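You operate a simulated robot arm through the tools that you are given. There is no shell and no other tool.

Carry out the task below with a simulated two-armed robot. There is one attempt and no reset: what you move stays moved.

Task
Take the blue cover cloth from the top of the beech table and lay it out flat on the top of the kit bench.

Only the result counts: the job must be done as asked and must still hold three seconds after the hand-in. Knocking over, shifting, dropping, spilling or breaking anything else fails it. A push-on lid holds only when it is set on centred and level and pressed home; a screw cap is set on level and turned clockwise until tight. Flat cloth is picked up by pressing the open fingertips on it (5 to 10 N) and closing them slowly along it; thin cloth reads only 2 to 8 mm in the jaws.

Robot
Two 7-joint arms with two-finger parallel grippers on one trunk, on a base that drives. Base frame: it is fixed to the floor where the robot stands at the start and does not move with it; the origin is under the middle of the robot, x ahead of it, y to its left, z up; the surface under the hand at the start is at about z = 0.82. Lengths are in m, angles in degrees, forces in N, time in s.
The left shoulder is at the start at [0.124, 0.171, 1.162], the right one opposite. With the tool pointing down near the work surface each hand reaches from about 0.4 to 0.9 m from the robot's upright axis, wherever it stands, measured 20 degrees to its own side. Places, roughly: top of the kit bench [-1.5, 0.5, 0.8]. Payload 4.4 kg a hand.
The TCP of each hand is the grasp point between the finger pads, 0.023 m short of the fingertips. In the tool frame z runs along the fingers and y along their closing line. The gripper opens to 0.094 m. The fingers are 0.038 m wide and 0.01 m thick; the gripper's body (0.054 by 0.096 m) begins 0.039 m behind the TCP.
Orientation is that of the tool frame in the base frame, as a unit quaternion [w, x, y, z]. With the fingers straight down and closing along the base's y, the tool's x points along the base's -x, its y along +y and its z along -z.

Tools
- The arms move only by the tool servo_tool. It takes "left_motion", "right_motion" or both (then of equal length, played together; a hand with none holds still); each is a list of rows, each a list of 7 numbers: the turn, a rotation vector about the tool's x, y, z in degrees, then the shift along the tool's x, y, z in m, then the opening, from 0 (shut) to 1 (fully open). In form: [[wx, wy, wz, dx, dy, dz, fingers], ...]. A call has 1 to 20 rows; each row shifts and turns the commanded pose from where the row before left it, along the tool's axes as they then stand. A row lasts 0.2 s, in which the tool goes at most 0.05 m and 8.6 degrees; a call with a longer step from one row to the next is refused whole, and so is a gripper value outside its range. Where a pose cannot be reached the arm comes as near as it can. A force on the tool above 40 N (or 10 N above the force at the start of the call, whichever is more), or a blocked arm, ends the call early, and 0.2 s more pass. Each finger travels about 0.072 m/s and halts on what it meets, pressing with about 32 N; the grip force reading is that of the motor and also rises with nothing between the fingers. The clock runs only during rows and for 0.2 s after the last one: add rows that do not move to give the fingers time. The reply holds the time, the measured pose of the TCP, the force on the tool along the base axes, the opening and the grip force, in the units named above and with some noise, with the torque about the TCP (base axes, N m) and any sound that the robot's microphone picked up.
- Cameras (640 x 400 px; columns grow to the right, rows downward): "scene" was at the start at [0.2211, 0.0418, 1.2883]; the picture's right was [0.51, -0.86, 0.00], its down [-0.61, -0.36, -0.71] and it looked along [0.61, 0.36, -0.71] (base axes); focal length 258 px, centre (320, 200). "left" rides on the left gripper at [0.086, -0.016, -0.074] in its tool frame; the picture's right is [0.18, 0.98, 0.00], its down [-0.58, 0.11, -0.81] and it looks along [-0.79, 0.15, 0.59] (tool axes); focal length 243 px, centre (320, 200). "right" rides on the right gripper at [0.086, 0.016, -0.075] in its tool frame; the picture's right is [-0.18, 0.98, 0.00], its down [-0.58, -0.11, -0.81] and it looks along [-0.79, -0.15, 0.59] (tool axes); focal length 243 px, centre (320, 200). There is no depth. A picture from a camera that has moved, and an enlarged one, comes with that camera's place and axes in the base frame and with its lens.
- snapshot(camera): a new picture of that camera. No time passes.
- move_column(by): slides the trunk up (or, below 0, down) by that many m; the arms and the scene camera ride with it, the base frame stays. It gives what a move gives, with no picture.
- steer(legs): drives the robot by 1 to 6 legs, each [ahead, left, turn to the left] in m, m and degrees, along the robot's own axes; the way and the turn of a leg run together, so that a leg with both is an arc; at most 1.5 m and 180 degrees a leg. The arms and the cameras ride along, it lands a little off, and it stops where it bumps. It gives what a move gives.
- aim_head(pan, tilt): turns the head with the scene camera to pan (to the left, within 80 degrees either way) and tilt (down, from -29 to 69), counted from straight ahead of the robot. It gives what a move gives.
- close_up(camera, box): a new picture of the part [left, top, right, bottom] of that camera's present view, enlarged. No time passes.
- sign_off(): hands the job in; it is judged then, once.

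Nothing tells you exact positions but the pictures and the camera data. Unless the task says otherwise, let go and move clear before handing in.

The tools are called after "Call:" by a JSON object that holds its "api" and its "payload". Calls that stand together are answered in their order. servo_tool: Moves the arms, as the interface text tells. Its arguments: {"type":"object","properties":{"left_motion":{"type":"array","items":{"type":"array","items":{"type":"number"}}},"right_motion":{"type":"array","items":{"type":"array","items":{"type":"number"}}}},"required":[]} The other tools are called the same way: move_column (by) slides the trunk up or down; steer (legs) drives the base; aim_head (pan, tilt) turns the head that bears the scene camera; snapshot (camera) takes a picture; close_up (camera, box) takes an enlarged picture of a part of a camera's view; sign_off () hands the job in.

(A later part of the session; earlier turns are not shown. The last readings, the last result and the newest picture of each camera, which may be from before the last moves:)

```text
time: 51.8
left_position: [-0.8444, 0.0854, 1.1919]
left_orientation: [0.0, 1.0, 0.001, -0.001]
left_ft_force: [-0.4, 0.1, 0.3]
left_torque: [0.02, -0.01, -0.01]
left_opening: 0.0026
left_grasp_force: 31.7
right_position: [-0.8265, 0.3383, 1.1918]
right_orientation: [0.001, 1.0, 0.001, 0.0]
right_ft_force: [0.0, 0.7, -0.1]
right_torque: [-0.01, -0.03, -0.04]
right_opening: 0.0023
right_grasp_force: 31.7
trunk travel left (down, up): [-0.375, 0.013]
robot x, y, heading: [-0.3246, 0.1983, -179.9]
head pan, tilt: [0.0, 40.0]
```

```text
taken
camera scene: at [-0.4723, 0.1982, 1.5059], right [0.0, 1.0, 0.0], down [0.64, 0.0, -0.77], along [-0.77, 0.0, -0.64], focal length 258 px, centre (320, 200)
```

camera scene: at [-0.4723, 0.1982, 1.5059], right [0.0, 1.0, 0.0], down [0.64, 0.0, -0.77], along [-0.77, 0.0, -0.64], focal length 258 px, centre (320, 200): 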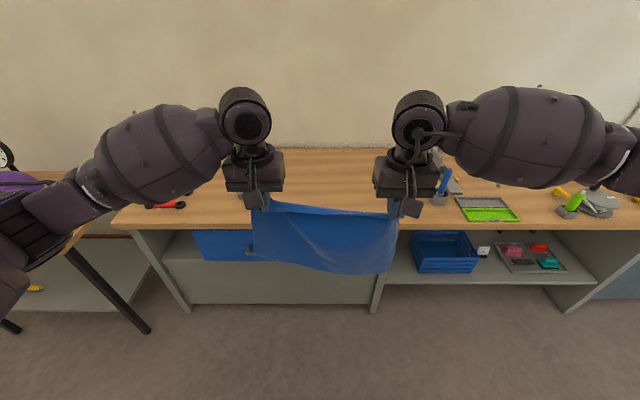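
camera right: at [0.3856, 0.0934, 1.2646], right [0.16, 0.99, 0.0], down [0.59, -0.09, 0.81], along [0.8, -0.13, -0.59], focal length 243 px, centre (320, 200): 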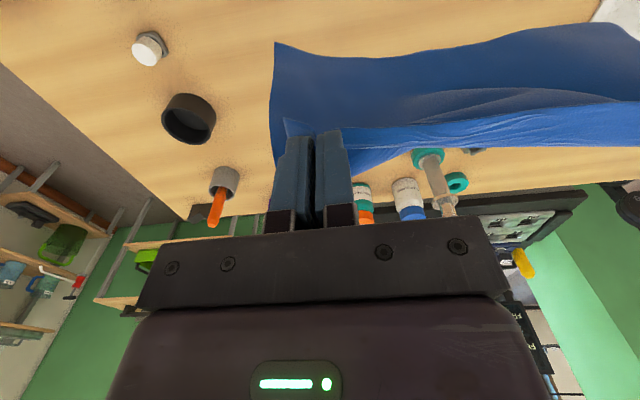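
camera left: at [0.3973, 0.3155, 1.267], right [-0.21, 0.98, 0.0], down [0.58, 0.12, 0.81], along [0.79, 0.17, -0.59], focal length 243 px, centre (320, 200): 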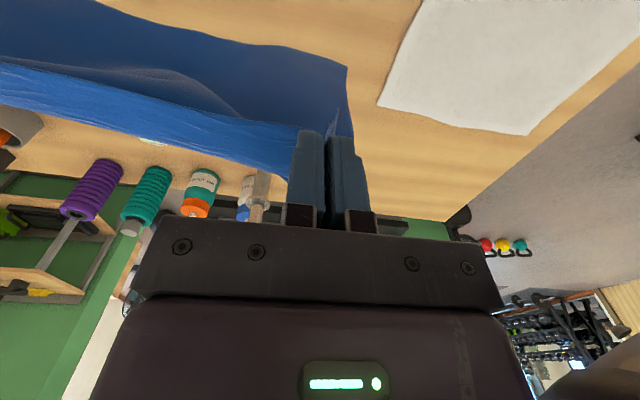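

I'm facing the bench squarely with the cloth hanging between the hands. I'll strafe right to y≈0.33, then move forward so the hands come over the front part of the bench.

Call:
{"api": "steer", "payload": {"legs": [[0, -0.13, 0], [0.39, 0, 0]]}}

Call:
{"api": "snapshot", "payload": {"camera": "scene"}}

Call:
{"api": "snapshot", "payload": {"camera": "left"}}

Call:
{"api": "snapshot", "payload": {"camera": "right"}}

```text
time: 55.7
left_position: [-1.2347, 0.2182, 1.1914]
left_orientation: [0.0, 1.0, 0.001, 0.001]
left_ft_force: [-0.1, -0.2, -0.9]
left_torque: [0.05, -0.02, -0.04]
left_opening: 0.0023
left_grasp_force: 31.7
right_position: [-1.2191, 0.4707, 1.1921]
right_orientation: [0.0, 1.0, 0.002, 0.001]
right_ft_force: [-0.1, 0.0, -0.5]
right_torque: [0.01, -0.04, -0.02]
right_opening: 0.0021
right_grasp_force: 31.8
trunk travel left (down, up): [-0.375, 0.013]
robot x, y, heading: [-0.7206, 0.3365, -179.8]
head pan, tilt: [0.0, 40.0]
```

```text
taken
camera scene: at [-0.8634, 0.3313, 1.5059], right [0.0, 1.0, 0.0], down [0.64, 0.0, -0.77], along [-0.77, 0.0, -0.64], focal length 258 px, centre (320, 200)
```

scene: 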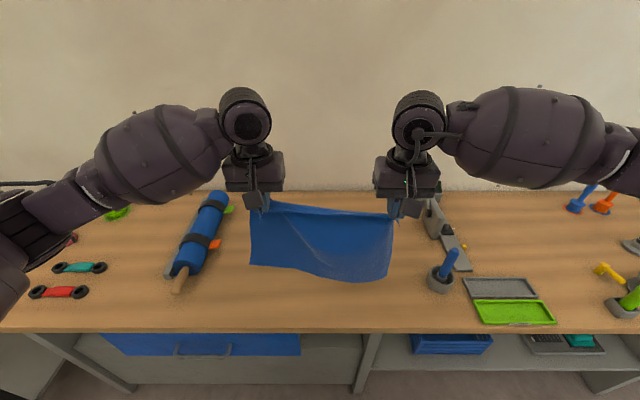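

```text
taken
camera left: at [-1.1484, 0.2353, 1.2671], right [0.19, -0.98, 0.0], down [-0.58, -0.11, 0.81], along [-0.79, -0.15, -0.59], focal length 243 px, centre (320, 200)
```

left: 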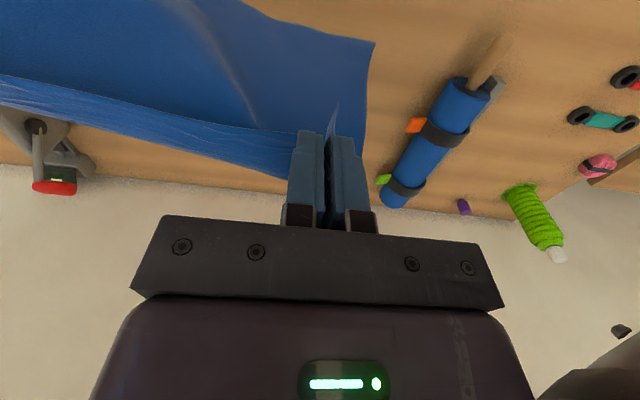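

```text
taken
camera right: at [-1.1317, 0.454, 1.2647], right [-0.18, -0.98, 0.0], down [-0.58, 0.11, 0.81], along [-0.79, 0.15, -0.59], focal length 243 px, centre (320, 200)
```

right: 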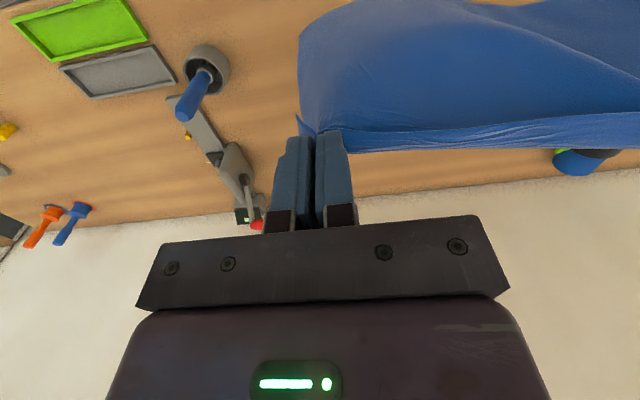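

The free patch is confirmed, with the roller to the left (y≤0) and the stand and clamp tool to the right (y≥0.66). Keeping the trunk high so my forearms clear those items, I'll extend both hands forward over the back of the patch, aligned with each other.

Call:
{"api": "servo_tool", "payload": {"left_motion": [[0, 0, 0, -0.01, 0, 0, 0], [0, 0, 0, -0.018, 0, 0, 0], [0, 0, 0, -0.02, 0, 0, 0], [0, 0, 0, -0.02, 0, 0, 0], [0, 0, 0, -0.02, 0, 0, 0], [0, 0, 0, -0.02, 0, 0, 0], [0, 0, 0, -0.02, 0, 0, 0], [0, 0, 0, -0.02, 0, 0, 0], [0, 0, 0, -0.02, 0, 0, 0], [0, 0, 0, -0.02, 0, 0, 0], [0, 0, 0, -0.02, 0, 0, 0], [0, 0, 0, -0.02, 0, 0, 0], [0, 0, 0, -0.02, 0, 0, 0], [0, 0, 0, -0.02, 0, 0, 0], [0, 0, 0, -0.02, 0, 0, 0], [0, 0, 0, -0.02, 0, 0, 0], [0, 0, 0, -0.01, 0, 0, 0], [0, 0, 0, 0, 0, 0, 0]], "right_motion": [[0, 0, 0, -0.011, 0, 0, 0], [0, 0, 0, -0.019, 0, 0, 0], [0, 0, 0, -0.021, 0, 0, 0], [0, 0, 0, -0.021, 0, 0, 0], [0, 0, 0, -0.021, 0, 0, 0], [0, 0, 0, -0.021, 0, 0, 0], [0, 0, 0, -0.021, 0, 0, 0], [0, 0, 0, -0.021, 0, 0, 0], [0, 0, 0, -0.021, 0, 0, 0], [0, 0, 0, -0.021, 0, 0, 0], [0, 0, 0, -0.021, 0, 0, 0], [0, 0, 0, -0.021, 0, 0, 0], [0, 0, 0, -0.021, 0, 0, 0], [0, 0, 0, -0.021, 0, 0, 0], [0, 0, 0, -0.021, 0, 0, 0], [0, 0, 0, -0.021, 0, 0, 0], [0, 0, 0, -0.01, 0, 0, 0], [0, 0, 0, 0, 0, 0, 0]]}}

Call:
{"api": "snapshot", "payload": {"camera": "scene"}}

Call:
{"api": "snapshot", "payload": {"camera": "left"}}

Call:
{"api": "snapshot", "payload": {"camera": "right"}}

```text
time: 59.5
left_position: [-1.502, 0.215, 1.1902]
left_orientation: [0.0, 1.0, 0.001, -0.001]
left_ft_force: [-0.4, 2.3, 0.2]
left_torque: [0.07, 0.02, -0.09]
left_opening: 0.0025
left_grasp_force: 32.0
left hand out of reach, approached as far as the arm can: row 15, 16, 17
right_position: [-1.5073, 0.474, 1.1946]
right_orientation: [0.0, 1.0, 0.001, 0.001]
right_ft_force: [0.4, -2.6, 0.3]
right_torque: [-0.05, -0.03, -0.05]
right_opening: 0.0019
right_grasp_force: 31.9
right hand out of reach, approached as far as the arm can: row 15, 16, 17
trunk travel left (down, up): [-0.375, 0.013]
robot x, y, heading: [-0.7175, 0.3314, -179.9]
head pan, tilt: [0.0, 40.0]
```

```text
taken
camera scene: at [-0.8626, 0.3318, 1.506], right [0.0, 1.0, 0.0], down [0.64, 0.0, -0.77], along [-0.77, 0.0, -0.64], focal length 258 px, centre (320, 200)
```

scene: 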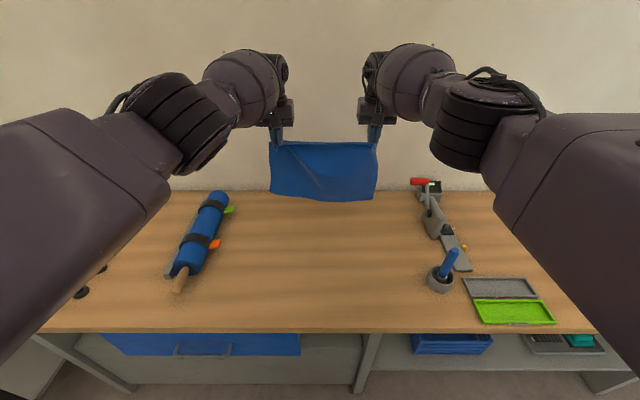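

```text
taken
camera left: at [-1.4153, 0.2313, 1.2655], right [0.19, -0.98, 0.0], down [-0.58, -0.11, 0.81], along [-0.79, -0.15, -0.59], focal length 243 px, centre (320, 200)
```

left: 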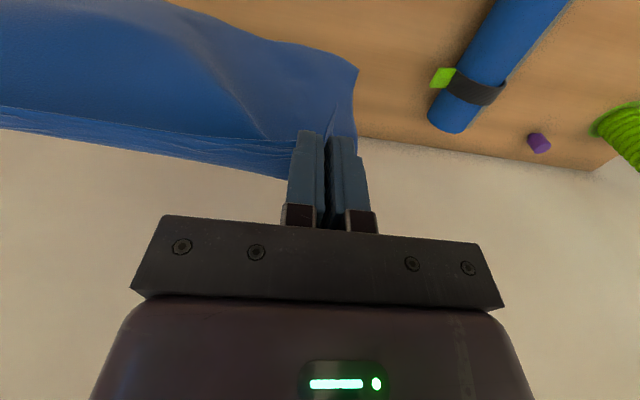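

```text
taken
camera right: at [-1.4203, 0.4571, 1.2664], right [-0.18, -0.98, 0.0], down [-0.58, 0.11, 0.81], along [-0.79, 0.15, -0.59], focal length 243 px, centre (320, 200)
```

right: 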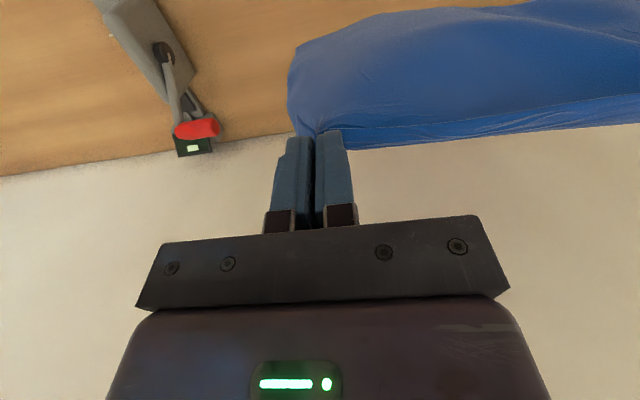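

The arms reach their limit at x≈-1.505, slightly short of where I'd like to start. I'll tilt the head down to see how much room the base has to move closer.

Call:
{"api": "aim_head", "payload": {"pan": 0, "tilt": 69}}

Call:
{"api": "snapshot", "payload": {"camera": "scene"}}

```text
time: 60.4
left_position: [-1.5031, 0.2129, 1.1897]
left_orientation: [0.0, 1.0, 0.0, -0.001]
left_ft_force: [0.4, 2.0, 0.5]
left_torque: [0.02, 0.01, -0.05]
left_opening: 0.0025
left_grasp_force: 32.0
right_position: [-1.5075, 0.4734, 1.1917]
right_orientation: [0.0, 1.0, 0.001, 0.0]
right_ft_force: [-0.5, -1.7, 0.8]
right_torque: [-0.06, 0.04, -0.04]
right_opening: 0.0021
right_grasp_force: 32.8
trunk travel left (down, up): [-0.375, 0.013]
robot x, y, heading: [-0.7189, 0.332, -179.6]
head pan, tilt: [0.0, 68.8]
```

```text
taken
camera scene: at [-0.8337, 0.3314, 1.4699], right [0.0, 1.0, 0.0], down [0.93, 0.0, -0.36], along [-0.36, 0.0, -0.93], focal length 258 px, centre (320, 200)
```

scene: 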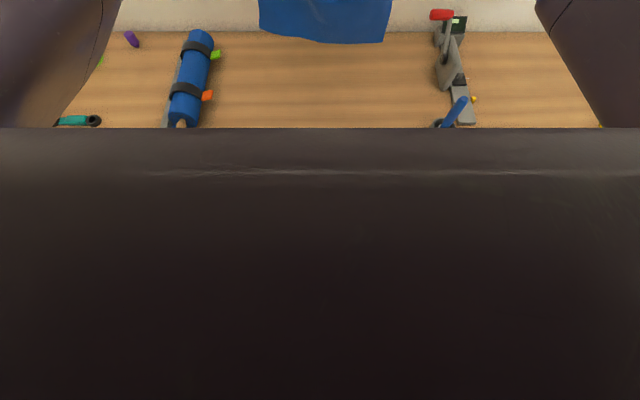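

The chest hides the base, but the bench edge is still about 0.45 m from my axis. I stood about 0.36 m from the table edge when grasping, so a 5 cm approach is safe.

Call:
{"api": "steer", "payload": {"legs": [[0.05, 0, 0]]}}

Call:
{"api": "aim_head", "payload": {"pan": 0, "tilt": 45}}

```text
time: 61.4
left_position: [-1.5556, 0.2127, 1.1893]
left_orientation: [0.001, 1.0, 0.0, 0.001]
left_ft_force: [-0.3, 2.6, -0.8]
left_torque: [0.07, -0.02, -0.04]
left_opening: 0.0025
left_grasp_force: 31.8
right_position: [-1.5612, 0.473, 1.1914]
right_orientation: [0.001, 1.0, 0.001, 0.001]
right_ft_force: [-0.1, -1.9, 0.4]
right_torque: [-0.05, -0.03, -0.01]
right_opening: 0.0023
right_grasp_force: 31.8
trunk travel left (down, up): [-0.375, 0.013]
robot x, y, heading: [-0.7704, 0.3323, -179.8]
head pan, tilt: [0.0, 68.8]
```

```text
time: 62.2
left_position: [-1.5537, 0.2131, 1.1889]
left_orientation: [-0.001, 1.0, 0.001, 0.001]
left_ft_force: [-0.6, 1.8, -0.2]
left_torque: [0.06, -0.04, -0.04]
left_opening: 0.0024
left_grasp_force: 31.9
right_position: [-1.5594, 0.4734, 1.1933]
right_orientation: [0.0, 1.0, 0.001, 0.0]
right_ft_force: [0.3, -2.0, -0.6]
right_torque: [-0.05, 0.02, -0.01]
right_opening: 0.0023
right_grasp_force: 31.9
trunk travel left (down, up): [-0.375, 0.013]
robot x, y, heading: [-0.7734, 0.3283, -180.0]
head pan, tilt: [0.0, 45.0]
```

No bump, and the hands are now over x≈-1.555. I'll lower them gently with a slight pull back, to bring the cloth's hanging edge close to the bench.

Call:
{"api": "servo_tool", "payload": {"left_motion": [[0, 0, 0, 0.004, 0, 0.012, 0], [0, 0, 0, 0.004, 0, 0.015, 0], [0, 0, 0, 0.003, 0, 0.015, 0], [0, 0, 0, 0.002, 0, 0.015, 0], [0, 0, 0, 0.002, 0, 0.015, 0], [0, 0, 0, 0, 0, 0, 0]], "right_motion": [[0, 0, 0, 0.004, 0, 0.012, 0], [0, 0, 0, 0.004, 0, 0.015, 0], [0, 0, 0, 0.003, 0, 0.015, 0], [0, 0, 0, 0.002, 0, 0.015, 0], [0, 0, 0, 0.002, 0, 0.015, 0], [0, 0, 0, 0, 0, 0, 0]]}}

Call:
{"api": "snapshot", "payload": {"camera": "scene"}}

Call:
{"api": "snapshot", "payload": {"camera": "left"}}

```text
time: 63.6
left_position: [-1.5444, 0.2139, 1.1166]
left_orientation: [0.0, 1.0, 0.001, 0.0]
left_ft_force: [0.0, 1.0, -0.1]
left_torque: [0.01, 0.02, -0.05]
left_opening: 0.0022
left_grasp_force: 32.1
left hand out of reach, approached as far as the arm can: row 3
right_position: [-1.5433, 0.4724, 1.1219]
right_orientation: [0.001, 1.0, 0.001, 0.0]
right_ft_force: [-0.6, -1.5, 0.5]
right_torque: [-0.02, -0.01, -0.02]
right_opening: 0.0022
right_grasp_force: 32.0
trunk travel left (down, up): [-0.375, 0.013]
robot x, y, heading: [-0.7693, 0.3269, -179.6]
head pan, tilt: [0.0, 45.0]
```

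```text
taken
camera scene: at [-0.9105, 0.3312, 1.4987], right [0.0, 1.0, 0.0], down [0.71, 0.0, -0.71], along [-0.71, 0.0, -0.71], focal length 258 px, centre (320, 200)
```

scene: 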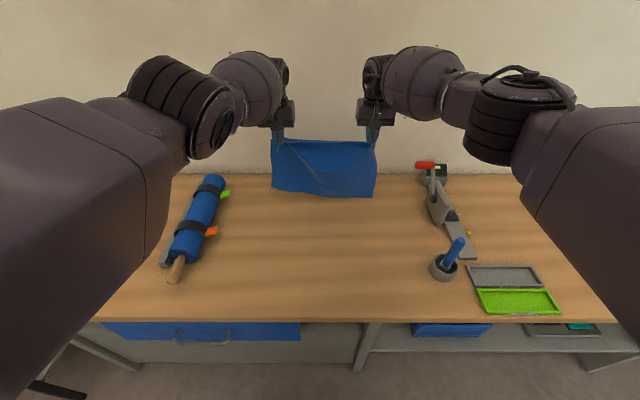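

```text
taken
camera left: at [-1.4576, 0.2308, 1.1922], right [0.19, -0.98, 0.0], down [-0.58, -0.11, 0.81], along [-0.79, -0.15, -0.59], focal length 243 px, centre (320, 200)
```

left: 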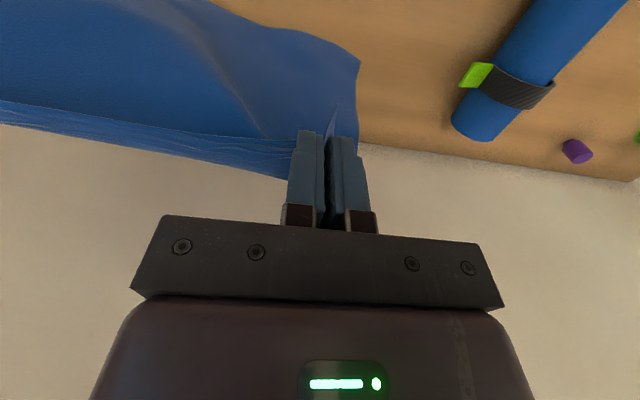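

The lower edge of the cloth now hangs at roughly z≈0.88, about 7 cm above the bench. I'll go down a bit more, then begin the roll-out, moving down and back together.

Call:
{"api": "servo_tool", "payload": {"left_motion": [[0, 0, 0, 0.001, 0, 0.012, 0], [0, 0, 0, 0.002, 0, 0.014, 0], [0, 0, 0, 0.003, 0, 0.014, 0], [0, 0, 0, 0.005, 0, 0.012, 0], [0, 0, 0, 0.008, 0, 0.01, 0], [0, 0, 0, 0.01, 0, 0.01, 0], [0, 0, 0, 0, 0, 0, 0]], "right_motion": [[0, 0, 0, 0.001, 0, 0.013, 0], [0, 0, 0, 0.002, 0, 0.015, 0], [0, 0, 0, 0.003, 0, 0.015, 0], [0, 0, 0, 0.005, 0, 0.013, 0], [0, 0, 0, 0.008, 0, 0.011, 0], [0, 0, 0, 0.01, 0, 0.01, 0], [0, 0, 0, 0, 0, 0, 0]]}}

Call:
{"api": "snapshot", "payload": {"camera": "scene"}}

Call:
{"api": "snapshot", "payload": {"camera": "left"}}

Call:
{"api": "snapshot", "payload": {"camera": "right"}}

```text
time: 65.2
left_position: [-1.5161, 0.2115, 1.0457]
left_orientation: [0.0, 1.0, 0.002, 0.001]
left_ft_force: [0.2, 3.1, 0.0]
left_torque: [0.11, 0.01, -0.06]
left_opening: 0.0024
left_grasp_force: 31.9
right_position: [-1.5146, 0.4728, 1.0436]
right_orientation: [0.0, 1.0, 0.001, 0.001]
right_ft_force: [-0.1, -2.8, -0.6]
right_torque: [-0.08, -0.01, -0.02]
right_opening: 0.0023
right_grasp_force: 31.7
trunk travel left (down, up): [-0.375, 0.013]
robot x, y, heading: [-0.7721, 0.3296, -180.0]
head pan, tilt: [0.0, 45.0]
```

```text
taken
camera scene: at [-0.9109, 0.3311, 1.4987], right [0.0, 1.0, 0.0], down [0.71, 0.0, -0.71], along [-0.71, 0.0, -0.71], focal length 258 px, centre (320, 200)
```

scene: 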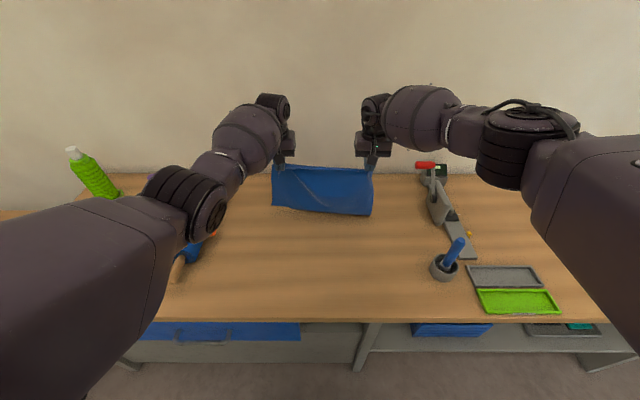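

```text
taken
camera left: at [-1.4281, 0.2295, 1.121], right [0.19, -0.98, 0.0], down [-0.58, -0.11, 0.81], along [-0.79, -0.15, -0.59], focal length 243 px, centre (320, 200)
```

left: 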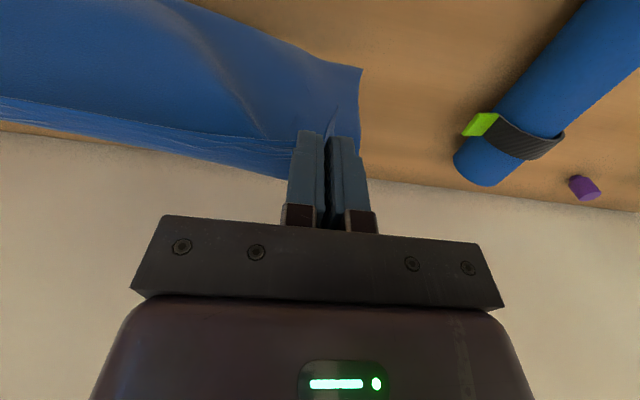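

```text
taken
camera right: at [-1.4283, 0.4562, 1.1163], right [-0.18, -0.98, 0.0], down [-0.58, 0.11, 0.81], along [-0.79, 0.15, -0.59], focal length 243 px, centre (320, 200)
```

right: 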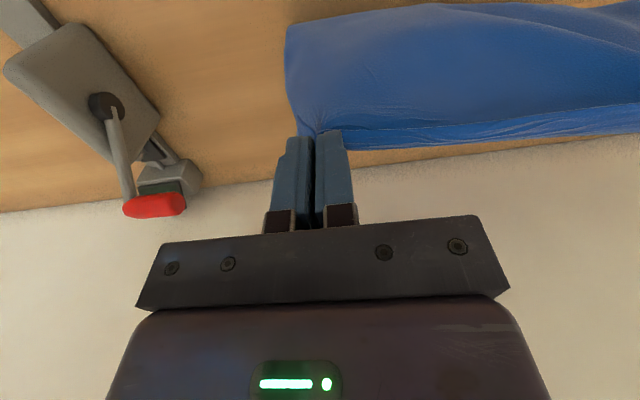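

The cloth's lower edge is just reaching the bench, and the arms are well above the other items. I'll continue the roll-out diagonally, back and down at similar rates.

Call:
{"api": "servo_tool", "payload": {"left_motion": [[0, 0, 0, 0.01, -0.0005, 0.01, 0], [0, 0, 0, 0.0125, 0, 0.0115, 0], [0, 0, 0, 0.0125, 0, 0.0115, 0], [0, 0, 0, 0.0125, 0, 0.0115, 0], [0, 0, 0, 0.0125, 0, 0.0115, 0], [0, 0, 0, 0.0125, 0, 0.0115, 0], [0, 0, 0, 0, 0, 0, 0]], "right_motion": [[0, 0, 0, 0.01, 0.0005, 0.01, 0], [0, 0, 0, 0.0125, 0, 0.0115, 0], [0, 0, 0, 0.0125, 0, 0.0115, 0], [0, 0, 0, 0.0125, 0, 0.0115, 0], [0, 0, 0, 0.0125, 0, 0.0115, 0], [0, 0, 0, 0.0125, 0, 0.0115, 0], [0, 0, 0, 0, 0, 0, 0]]}}

Call:
{"api": "snapshot", "payload": {"camera": "scene"}}

Call:
{"api": "snapshot", "payload": {"camera": "left"}}

Call:
{"api": "snapshot", "payload": {"camera": "right"}}

```text
time: 66.8
left_position: [-1.444, 0.2147, 0.9764]
left_orientation: [0.0, 1.0, 0.001, 0.0]
left_ft_force: [0.6, 0.1, 0.6]
left_torque: [0.02, -0.01, -0.05]
left_opening: 0.0025
left_grasp_force: 32.3
right_position: [-1.4421, 0.4735, 0.9767]
right_orientation: [-0.001, 1.0, 0.001, 0.0]
right_ft_force: [0.1, 0.1, -0.6]
right_torque: [-0.03, 0.0, -0.04]
right_opening: 0.0023
right_grasp_force: 31.9
trunk travel left (down, up): [-0.375, 0.013]
robot x, y, heading: [-0.7728, 0.33, -179.9]
head pan, tilt: [0.0, 45.0]
```

```text
taken
camera scene: at [-0.911, 0.331, 1.4987], right [0.0, 1.0, 0.0], down [0.71, 0.0, -0.71], along [-0.71, 0.0, -0.71], focal length 258 px, centre (320, 200)
```

scene: 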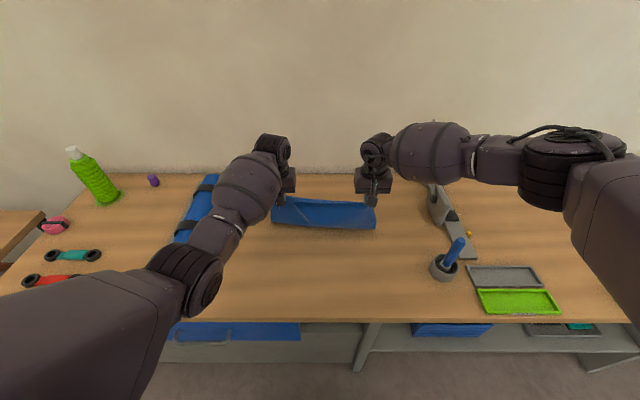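

```text
taken
camera left: at [-1.3559, 0.2315, 1.0526], right [0.19, -0.98, 0.0], down [-0.58, -0.11, 0.81], along [-0.79, -0.15, -0.59], focal length 243 px, centre (320, 200)
```

left: 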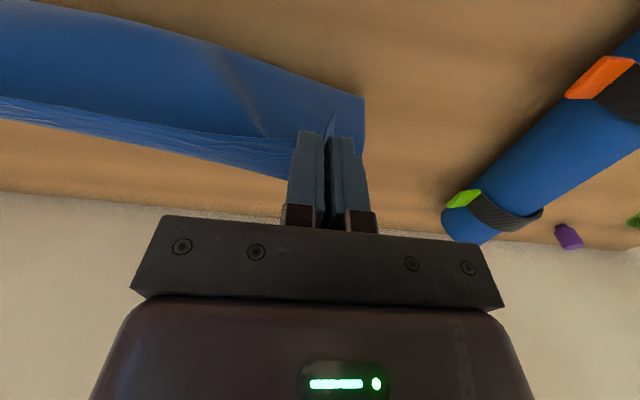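

```text
taken
camera right: at [-1.3551, 0.4548, 1.0494], right [-0.18, -0.98, 0.0], down [-0.58, 0.11, 0.81], along [-0.79, 0.15, -0.59], focal length 243 px, centre (320, 200)
```

right: 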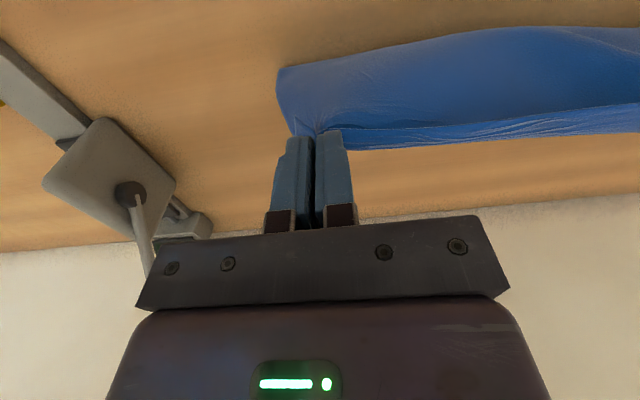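

The cloth is folding onto the bench in the right sense, its free end laid away from me. The contact line is at x≈-1.48, and the arms still clear everything, so I'll continue the diagonal roll-out.

Call:
{"api": "servo_tool", "payload": {"left_motion": [[0, 0, 0, 0.0125, 0, 0.0115, 0], [0, 0, 0, 0.0125, 0, 0.0115, 0], [0, 0, 0, 0.0125, 0, 0.0115, 0], [0, 0, 0, 0.0125, 0, 0.0115, 0], [0, 0, 0, 0.0125, 0, 0.0115, 0], [0, 0, 0, 0, 0, 0, 0]], "right_motion": [[0, 0, 0, 0.0125, 0, 0.0115, 0], [0, 0, 0, 0.0125, 0, 0.0115, 0], [0, 0, 0, 0.0125, 0, 0.0115, 0], [0, 0, 0, 0.0125, 0, 0.0115, 0], [0, 0, 0, 0.0125, 0, 0.0115, 0], [0, 0, 0, 0, 0, 0, 0]]}}

Call:
{"api": "snapshot", "payload": {"camera": "scene"}}

Call:
{"api": "snapshot", "payload": {"camera": "left"}}

Call:
{"api": "snapshot", "payload": {"camera": "right"}}

```text
time: 68.2
left_position: [-1.381, 0.2158, 0.9195]
left_orientation: [0.0, 1.0, 0.001, 0.0]
left_ft_force: [0.0, 1.2, 0.1]
left_torque: [0.06, -0.01, -0.07]
left_opening: 0.0027
left_grasp_force: 31.8
right_position: [-1.3804, 0.475, 0.9198]
right_orientation: [0.0, 1.0, 0.001, 0.001]
right_ft_force: [0.4, -2.1, -0.8]
right_torque: [-0.04, -0.01, -0.04]
right_opening: 0.0021
right_grasp_force: 32.0
trunk travel left (down, up): [-0.375, 0.013]
robot x, y, heading: [-0.772, 0.3335, -180.1]
head pan, tilt: [0.0, 45.0]
```

```text
taken
camera scene: at [-0.9111, 0.331, 1.4987], right [0.0, 1.0, 0.0], down [0.71, 0.0, -0.71], along [-0.71, 0.0, -0.71], focal length 258 px, centre (320, 200)
```

scene: 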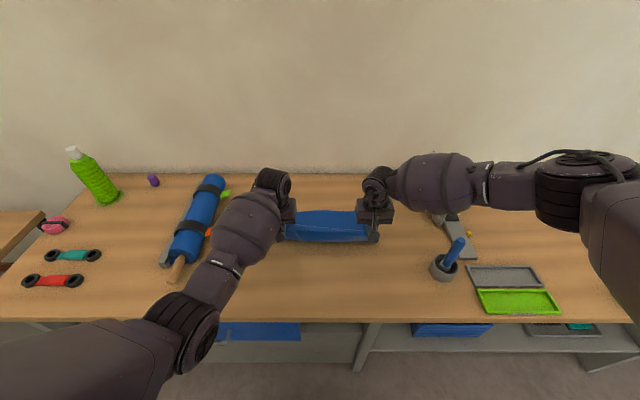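

```text
taken
camera left: at [-1.2936, 0.2333, 0.9959], right [0.19, -0.98, 0.0], down [-0.58, -0.11, 0.81], along [-0.79, -0.15, -0.59], focal length 243 px, centre (320, 200)
```

left: 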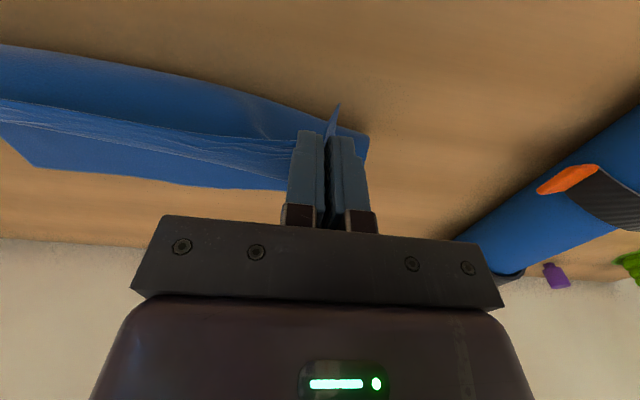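

```text
taken
camera right: at [-1.2947, 0.4586, 0.9926], right [-0.18, -0.98, 0.0], down [-0.58, 0.11, 0.81], along [-0.79, 0.15, -0.59], focal length 243 px, centre (320, 200)
```

right: 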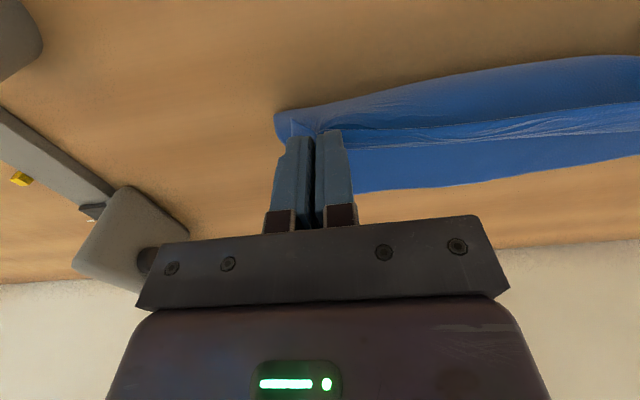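

The far edge of the cloth is now lying straight at x≈-1.55, spanning y≈0.16–0.52. I'll keep rolling it out, lowering the hands toward the bench.

Call:
{"api": "servo_tool", "payload": {"left_motion": [[0, 0, 0, 0.0115, 0, 0.0125, 0], [0, 0, 0, 0.0115, 0, 0.0125, 0], [0, 0, 0, 0.0115, 0, 0.0125, 0], [0, 0, 0, 0.0115, 0, 0.0125, 0], [0, 0, 0, 0.01, 0, 0.01, 0], [0, 0, 0, 0, 0, 0, 0]], "right_motion": [[0, 0, 0, 0.0115, 0, 0.0125, 0], [0, 0, 0, 0.0115, 0, 0.0125, 0], [0, 0, 0, 0.0115, 0, 0.0125, 0], [0, 0, 0, 0.0115, 0, 0.0125, 0], [0, 0, 0, 0.01, 0, 0.01, 0], [0, 0, 0, 0, 0, 0, 0]]}}

Call:
{"api": "snapshot", "payload": {"camera": "scene"}}

Call:
{"api": "snapshot", "payload": {"camera": "left"}}

Call:
{"api": "snapshot", "payload": {"camera": "right"}}

```text
time: 69.7
left_position: [-1.3239, 0.2138, 0.8599]
left_orientation: [0.0, 1.0, 0.001, 0.0]
left_ft_force: [-0.7, 1.0, 0.3]
left_torque: [0.03, 0.02, -0.06]
left_opening: 0.0026
left_grasp_force: 32.0
right_position: [-1.3256, 0.4728, 0.8586]
right_orientation: [-0.001, 1.0, 0.001, 0.001]
right_ft_force: [-0.3, -1.8, 0.6]
right_torque: [-0.04, -0.01, -0.04]
right_opening: 0.0025
right_grasp_force: 32.1
trunk travel left (down, up): [-0.375, 0.013]
robot x, y, heading: [-0.7765, 0.3309, -179.9]
head pan, tilt: [0.0, 45.0]
```

```text
taken
camera scene: at [-0.911, 0.3311, 1.4987], right [0.0, 1.0, 0.0], down [0.71, 0.0, -0.71], along [-0.71, 0.0, -0.71], focal length 258 px, centre (320, 200)
```

scene: 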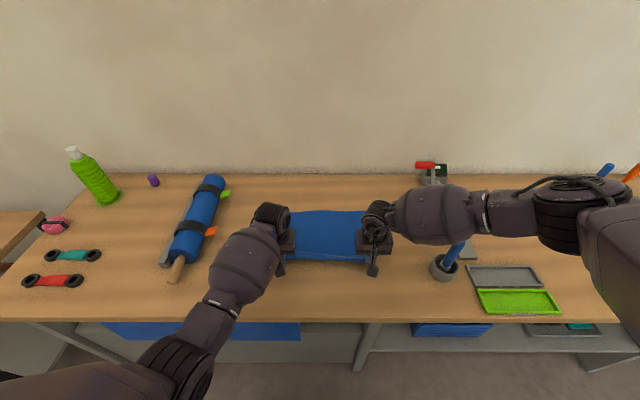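

```text
taken
camera left: at [-1.2371, 0.2316, 0.9357], right [0.19, -0.98, 0.0], down [-0.58, -0.11, 0.81], along [-0.79, -0.15, -0.59], focal length 243 px, centre (320, 200)
```

left: 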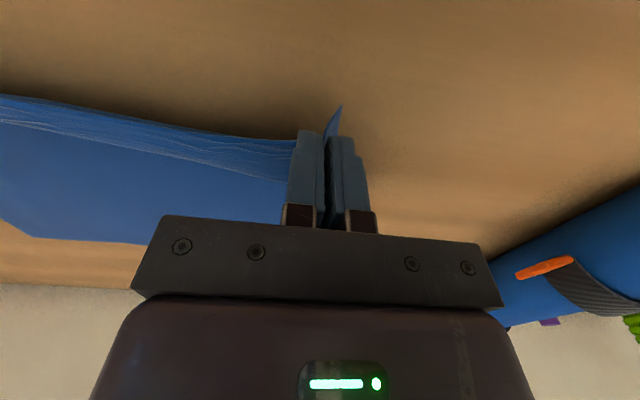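

```text
taken
camera right: at [-1.2376, 0.4565, 0.9321], right [-0.18, -0.98, 0.0], down [-0.58, 0.11, 0.81], along [-0.79, 0.15, -0.59], focal length 243 px, centre (320, 200)
```

right: 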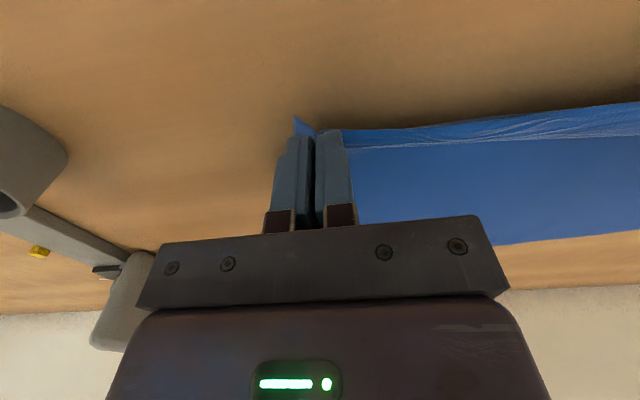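

The cloth is almost fully laid out, its far edge steady at x≈-1.55. I'll finish lowering the near corners in small steps and watch for contact.

Call:
{"api": "servo_tool", "payload": {"left_motion": [[0, 0, 0, 0.005, 0, 0.007, 0], [0, 0, 0, 0.005, 0, 0.007, 0], [0, 0, 0, 0.004, 0, 0.006, 0], [0, 0, 0, 0.003, 0, 0.005, 0], [0, 0, 0, 0, 0, 0, 0]], "right_motion": [[0, 0, 0, 0.005, 0, 0.007, 0], [0, 0, 0, 0.005, 0, 0.007, 0], [0, 0, 0, 0.004, 0, 0.006, 0], [0, 0, 0, 0.003, 0, 0.005, 0], [0, 0, 0, 0, 0, 0, 0]]}}

Call:
{"api": "snapshot", "payload": {"camera": "left"}}

Call:
{"api": "snapshot", "payload": {"camera": "right"}}

```text
time: 70.8
left_position: [-1.3088, 0.2149, 0.8339]
left_orientation: [-0.001, 1.0, 0.001, 0.0]
left_ft_force: [-1.1, 1.1, -0.9]
left_torque: [0.02, 0.0, -0.04]
left_opening: 0.0025
left_grasp_force: 32.2
right_position: [-1.3088, 0.4731, 0.8342]
right_orientation: [0.001, 1.0, 0.0, 0.0]
right_ft_force: [-0.8, -1.2, -0.2]
right_torque: [0.01, 0.0, -0.04]
right_opening: 0.0025
right_grasp_force: 32.4
trunk travel left (down, up): [-0.375, 0.013]
robot x, y, heading: [-0.7747, 0.332, -179.8]
head pan, tilt: [0.0, 45.0]
```

```text
taken
camera left: at [-1.2211, 0.2317, 0.9094], right [0.19, -0.98, 0.0], down [-0.58, -0.11, 0.81], along [-0.79, -0.15, -0.59], focal length 243 px, centre (320, 200)
```

left: 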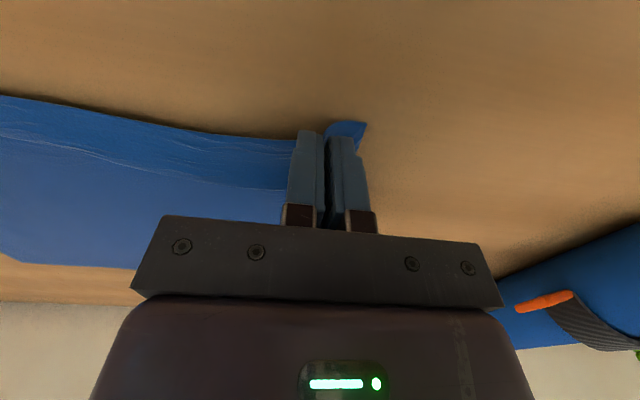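

```text
taken
camera right: at [-1.2212, 0.4565, 0.9071], right [-0.18, -0.98, 0.0], down [-0.58, 0.11, 0.81], along [-0.79, 0.15, -0.59], focal length 243 px, centre (320, 200)
```

right: 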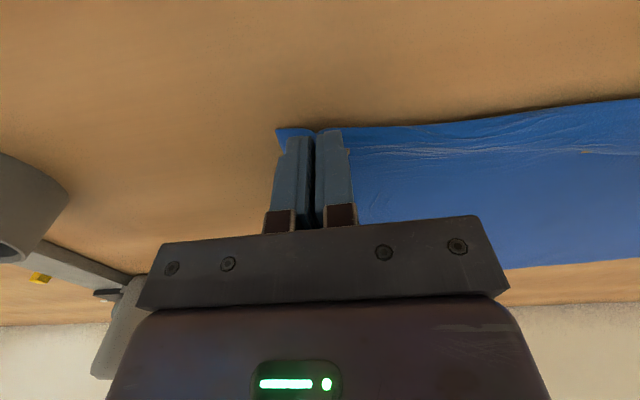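

The corner flaps already lie on the bench, with the tips a little above it. I'll step down until I feel light contact.

Call:
{"api": "servo_tool", "payload": {"left_motion": [[0, 0, 0, 0.0005, 0, 0.002, 0], [0, 0, 0, 0.0005, 0, 0.002, 0], [0, 0, 0, 0, 0, 0.0015, 0]], "right_motion": [[0, 0, 0, 0.0005, 0, 0.002, 0], [0, 0, 0, 0.0005, 0, 0.002, 0], [0, 0, 0, 0, 0, 0.0015, 0]]}}

```text
time: 71.7
left_position: [-1.3073, 0.2135, 0.8287]
left_orientation: [0.0, 1.0, 0.001, 0.0]
left_ft_force: [0.1, 2.1, 0.3]
left_torque: [0.03, 0.0, -0.02]
left_opening: 0.0025
left_grasp_force: 32.0
right_position: [-1.3071, 0.473, 0.8286]
right_orientation: [0.001, 1.0, 0.0, 0.001]
right_ft_force: [0.4, -2.3, 0.6]
right_torque: [-0.03, 0.02, -0.02]
right_opening: 0.002
right_grasp_force: 31.7
trunk travel left (down, up): [-0.375, 0.013]
robot x, y, heading: [-0.7707, 0.3297, -179.9]
head pan, tilt: [0.0, 45.0]
```

Call:
{"api": "servo_tool", "payload": {"left_motion": [[0, 0, 0, 0, 0, 0.0015, 0], [0, 0, 0, 0, 0, 0.0015, 0]], "right_motion": [[0, 0, 0, 0, 0, 0.0015, 0], [0, 0, 0, 0, 0, 0.0015, 0]]}}

```text
time: 72.2
left_position: [-1.3055, 0.2146, 0.825]
left_orientation: [0.0, 1.0, 0.001, 0.0]
left_ft_force: [0.1, 0.5, 1.3]
left_torque: [0.03, 0.01, -0.04]
left_opening: 0.0024
left_grasp_force: 32.1
right_position: [-1.3053, 0.4731, 0.8257]
right_orientation: [0.0, 1.0, 0.001, 0.001]
right_ft_force: [-0.1, -1.2, 1.1]
right_torque: [-0.06, 0.01, -0.01]
right_opening: 0.0023
right_grasp_force: 32.2
trunk travel left (down, up): [-0.375, 0.013]
robot x, y, heading: [-0.7703, 0.3305, -180.1]
head pan, tilt: [0.0, 45.0]
```

Light contact has begun at TCP z≈0.825. I'll check how the cloth lies before letting go.

Call:
{"api": "close_up", "payload": {"camera": "scene", "box": [240, 190, 420, 302]}}

Call:
{"api": "snapshot", "payload": {"camera": "left"}}

Call:
{"api": "snapshot", "payload": {"camera": "right"}}

```text
3.56 times, centred on (330, 246) of scene
camera zoom: at [-0.9107, 0.3311, 1.4987], right [0.0, 1.0, 0.0], down [0.71, 0.0, -0.71], along [-0.71, 0.0, -0.71], focal length 918 px, centre (284, 36)
```

zoom: 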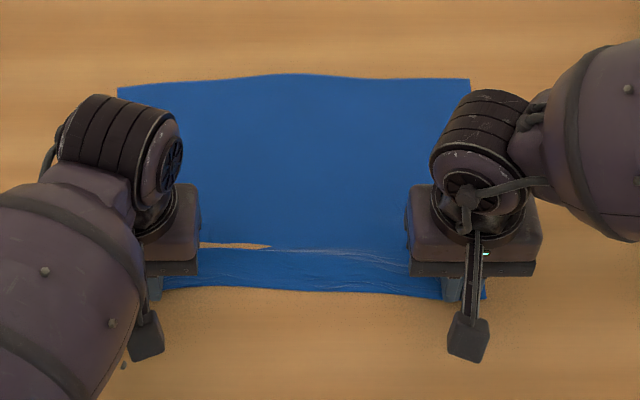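

```text
taken
camera left: at [-1.2188, 0.2319, 0.9017], right [0.19, -0.98, 0.0], down [-0.58, -0.11, 0.81], along [-0.79, -0.15, -0.59], focal length 243 px, centre (320, 200)
```

left: 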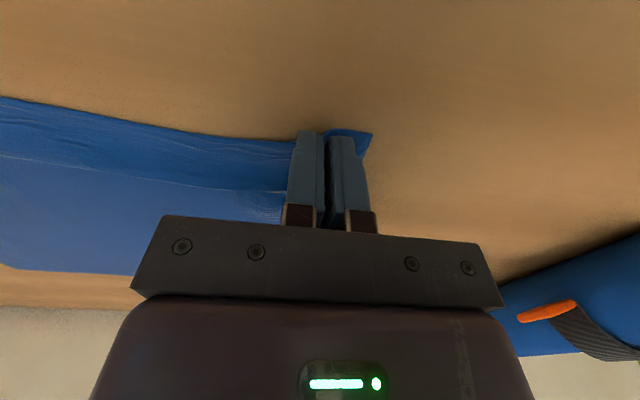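

```text
taken
camera right: at [-1.2186, 0.4565, 0.899], right [-0.18, -0.98, 0.0], down [-0.58, 0.11, 0.81], along [-0.79, 0.15, -0.59], focal length 243 px, centre (320, 200)
```

right: 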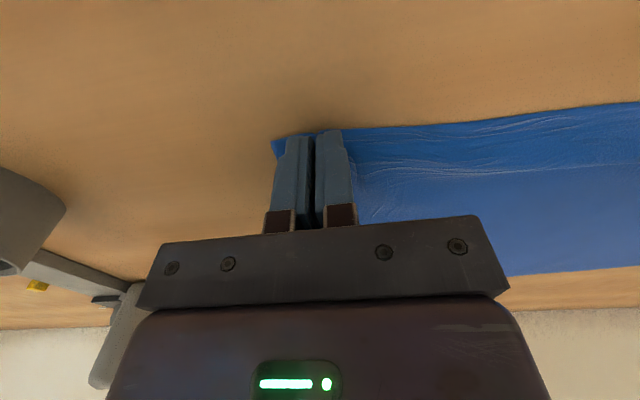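

The cloth is down with a small slack ridge near my fingers. I'll pull both hands back about 1 cm to straighten it before releasing.

Call:
{"api": "servo_tool", "payload": {"left_motion": [[0, 0, 0, 0.0025, 0, 0, 0], [0, 0, 0, 0.0025, 0, 0, 0], [0, 0, 0, 0.0025, 0, 0, 0], [0, 0, 0, 0.0025, 0, 0, 0], [0, 0, 0, 0.0025, 0, 0, 0], [0, 0, 0, 0, 0, 0, 0]], "right_motion": [[0, 0, 0, 0.0025, 0, 0, 0], [0, 0, 0, 0.0025, 0, 0, 0], [0, 0, 0, 0.0025, 0, 0, 0], [0, 0, 0, 0.0025, 0, 0, 0], [0, 0, 0, 0.0015, 0, 0, 0], [0, 0, 0, 0, 0, 0, 0]]}}

Call:
{"api": "close_up", "payload": {"camera": "scene", "box": [240, 190, 420, 302]}}

```text
time: 73.7
left_position: [-1.2944, 0.2154, 0.8263]
left_orientation: [0.0, 1.0, 0.0, 0.0]
left_ft_force: [0.0, 1.5, 0.7]
left_torque: [0.02, 0.01, -0.06]
left_opening: 0.0026
left_grasp_force: 32.0
right_position: [-1.2937, 0.4724, 0.8252]
right_orientation: [-0.001, 1.0, 0.002, 0.001]
right_ft_force: [-0.5, -1.2, 0.9]
right_torque: [-0.05, 0.03, -0.05]
right_opening: 0.0026
right_grasp_force: 32.2
trunk travel left (down, up): [-0.375, 0.013]
robot x, y, heading: [-0.7692, 0.329, -180.0]
head pan, tilt: [0.0, 45.0]
```

```text
3.56 times, centred on (330, 246) of scene
camera zoom: at [-0.9108, 0.3311, 1.4987], right [0.0, 1.0, 0.0], down [0.71, 0.0, -0.71], along [-0.71, 0.0, -0.71], focal length 918 px, centre (284, 36)
```

zoom: 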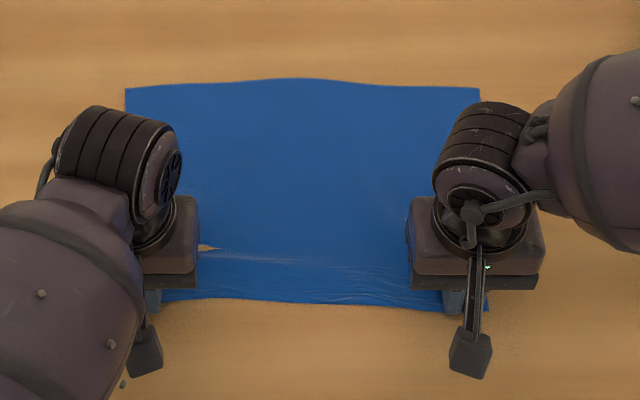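

The cloth is straight now. I'll press very lightly and open the fingers slowly, so the tips spread the pinched folds flat again.

Call:
{"api": "servo_tool", "payload": {"left_motion": [[0, 0, 0, 0, 0, 0.0008, 0], [0, 0, 0, 0, 0, 0, 0.04], [0, 0, 0, 0, 0, 0, 0.08], [0, 0, 0, 0, 0, 0, 0.12], [0, 0, 0, 0, 0, 0, 0.16], [0, 0, 0, 0, 0, 0, 0.2]], "right_motion": [[0, 0, 0, 0, 0, 0.0008, 0], [0, 0, 0, 0, 0, 0, 0.04], [0, 0, 0, 0, 0, 0, 0.08], [0, 0, 0, 0, 0, 0, 0.12], [0, 0, 0, 0, 0, 0, 0.16], [0, 0, 0, 0, 0, 0, 0.2]]}}

Call:
{"api": "close_up", "payload": {"camera": "left", "box": [220, 90, 440, 230]}}

Call:
{"api": "close_up", "payload": {"camera": "right", "box": [220, 90, 440, 230]}}

```text
time: 75.0
left_position: [-1.2943, 0.2155, 0.8255]
left_orientation: [0.0, 1.0, 0.001, 0.0]
left_ft_force: [0.6, 0.3, -0.2]
left_torque: [0.02, -0.04, 0.02]
left_opening: 0.0188
left_grasp_force: 0.0
right_position: [-1.295, 0.4725, 0.8256]
right_orientation: [0.0, 1.0, 0.001, 0.0]
right_ft_force: [0.1, -1.5, 4.4]
right_torque: [-0.01, 0.09, 0.03]
right_opening: 0.0184
right_grasp_force: 0.1
trunk travel left (down, up): [-0.375, 0.013]
robot x, y, heading: [-0.7697, 0.3327, -180.1]
head pan, tilt: [0.0, 45.0]
```

```text
2.86 times, centred on (330, 160) of left
camera zoom: at [-1.2076, 0.2322, 0.9018], right [0.19, -0.98, 0.0], down [-0.58, -0.11, 0.81], along [-0.79, -0.15, -0.59], focal length 693 px, centre (291, 314)
```

zoom: 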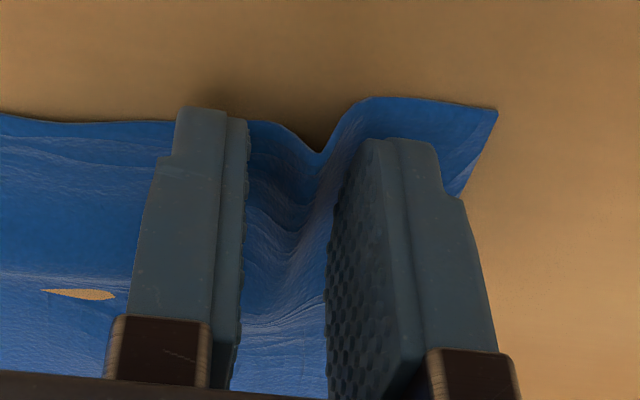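

```text
2.86 times, centred on (330, 160) of right
camera zoom: at [-1.2078, 0.4565, 0.8981], right [-0.18, -0.98, 0.0], down [-0.58, 0.11, 0.81], along [-0.79, 0.15, -0.59], focal length 693 px, centre (291, 314)
```

zoom: 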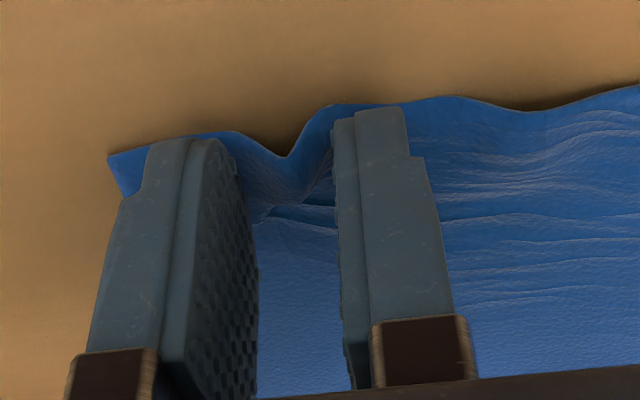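

The folds are opening by themselves. I'll keep opening at the same light pressure to spread them out.

Call:
{"api": "servo_tool", "payload": {"left_motion": [[0, 0, 0, 0, 0, 0.0005, 0.24], [0, 0, 0, 0, 0, 0, 0.29], [0, 0, 0, 0, 0, 0, 0.34], [0, 0, 0, 0, 0, 0, 0.39], [0, 0, 0, 0, 0, 0, 0.44], [0, 0, 0, 0, 0, 0, 0.49]], "right_motion": [[0, 0, 0, 0, 0, -0.0003, 0.24], [0, 0, 0, 0, 0, 0, 0.29], [0, 0, 0, 0, 0, 0, 0.34], [0, 0, 0, 0, 0, 0, 0.39], [0, 0, 0, 0, 0, 0, 0.44], [0, 0, 0, 0, 0, 0, 0.49]]}}

Call:
{"api": "close_up", "payload": {"camera": "left", "box": [220, 90, 440, 230]}}

Call:
{"api": "close_up", "payload": {"camera": "right", "box": [220, 90, 440, 230]}}

Call:
{"api": "close_up", "payload": {"camera": "scene", "box": [240, 190, 420, 302]}}

```text
time: 76.5
left_position: [-1.2946, 0.2163, 0.8264]
left_orientation: [0.0, 1.0, 0.001, 0.0]
left_ft_force: [0.1, 0.4, 0.2]
left_torque: [-0.03, 0.01, -0.01]
left_opening: 0.046
left_grasp_force: 0.0
right_position: [-1.2944, 0.4731, 0.8257]
right_orientation: [0.001, 1.0, 0.001, -0.001]
right_ft_force: [-0.9, 0.1, 2.5]
right_torque: [0.04, 0.04, -0.01]
right_opening: 0.0455
right_grasp_force: 0.0
trunk travel left (down, up): [-0.375, 0.013]
robot x, y, heading: [-0.7715, 0.3304, -180.0]
head pan, tilt: [0.0, 45.0]
```

```text
2.86 times, centred on (330, 160) of left
camera zoom: at [-1.2079, 0.2326, 0.9012], right [0.19, -0.98, 0.0], down [-0.58, -0.11, 0.81], along [-0.79, -0.15, -0.59], focal length 693 px, centre (291, 314)
```

zoom: 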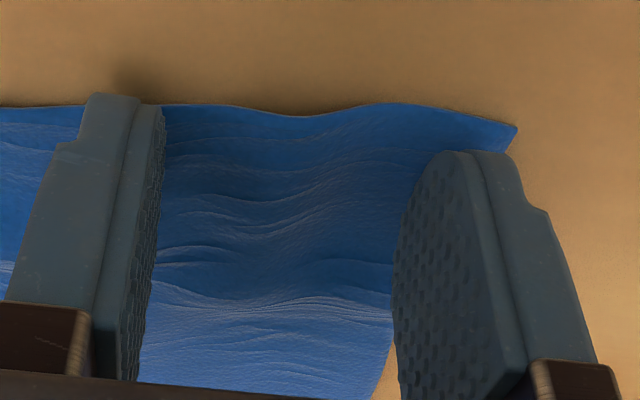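

```text
2.86 times, centred on (330, 160) of right
camera zoom: at [-1.2076, 0.4569, 0.8982], right [-0.18, -0.98, 0.0], down [-0.58, 0.11, 0.81], along [-0.79, 0.15, -0.59], focal length 693 px, centre (291, 314)
```

zoom: 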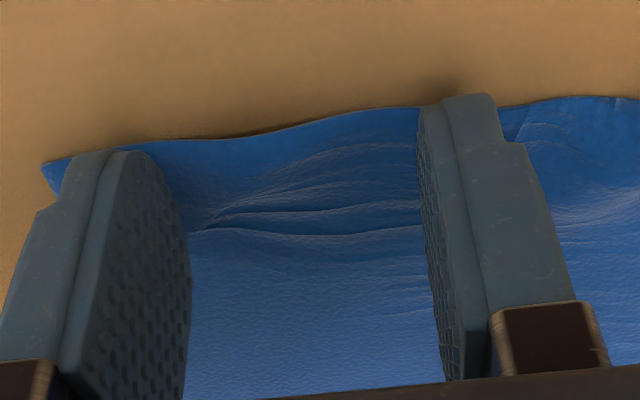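

```text
3.56 times, centred on (330, 246) of scene
camera zoom: at [-0.9106, 0.331, 1.4987], right [0.0, 1.0, 0.0], down [0.71, 0.0, -0.71], along [-0.71, 0.0, -0.71], focal length 918 px, centre (284, 36)
```

zoom: 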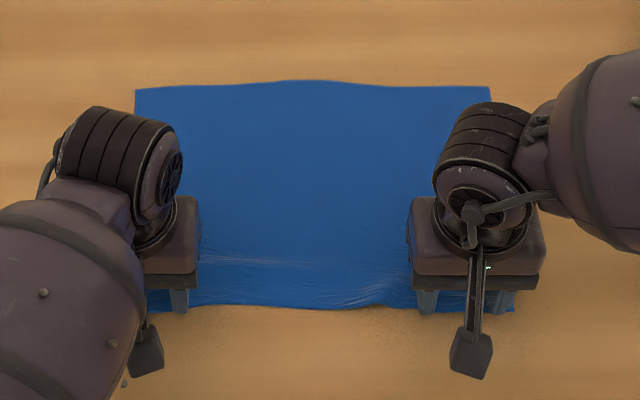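

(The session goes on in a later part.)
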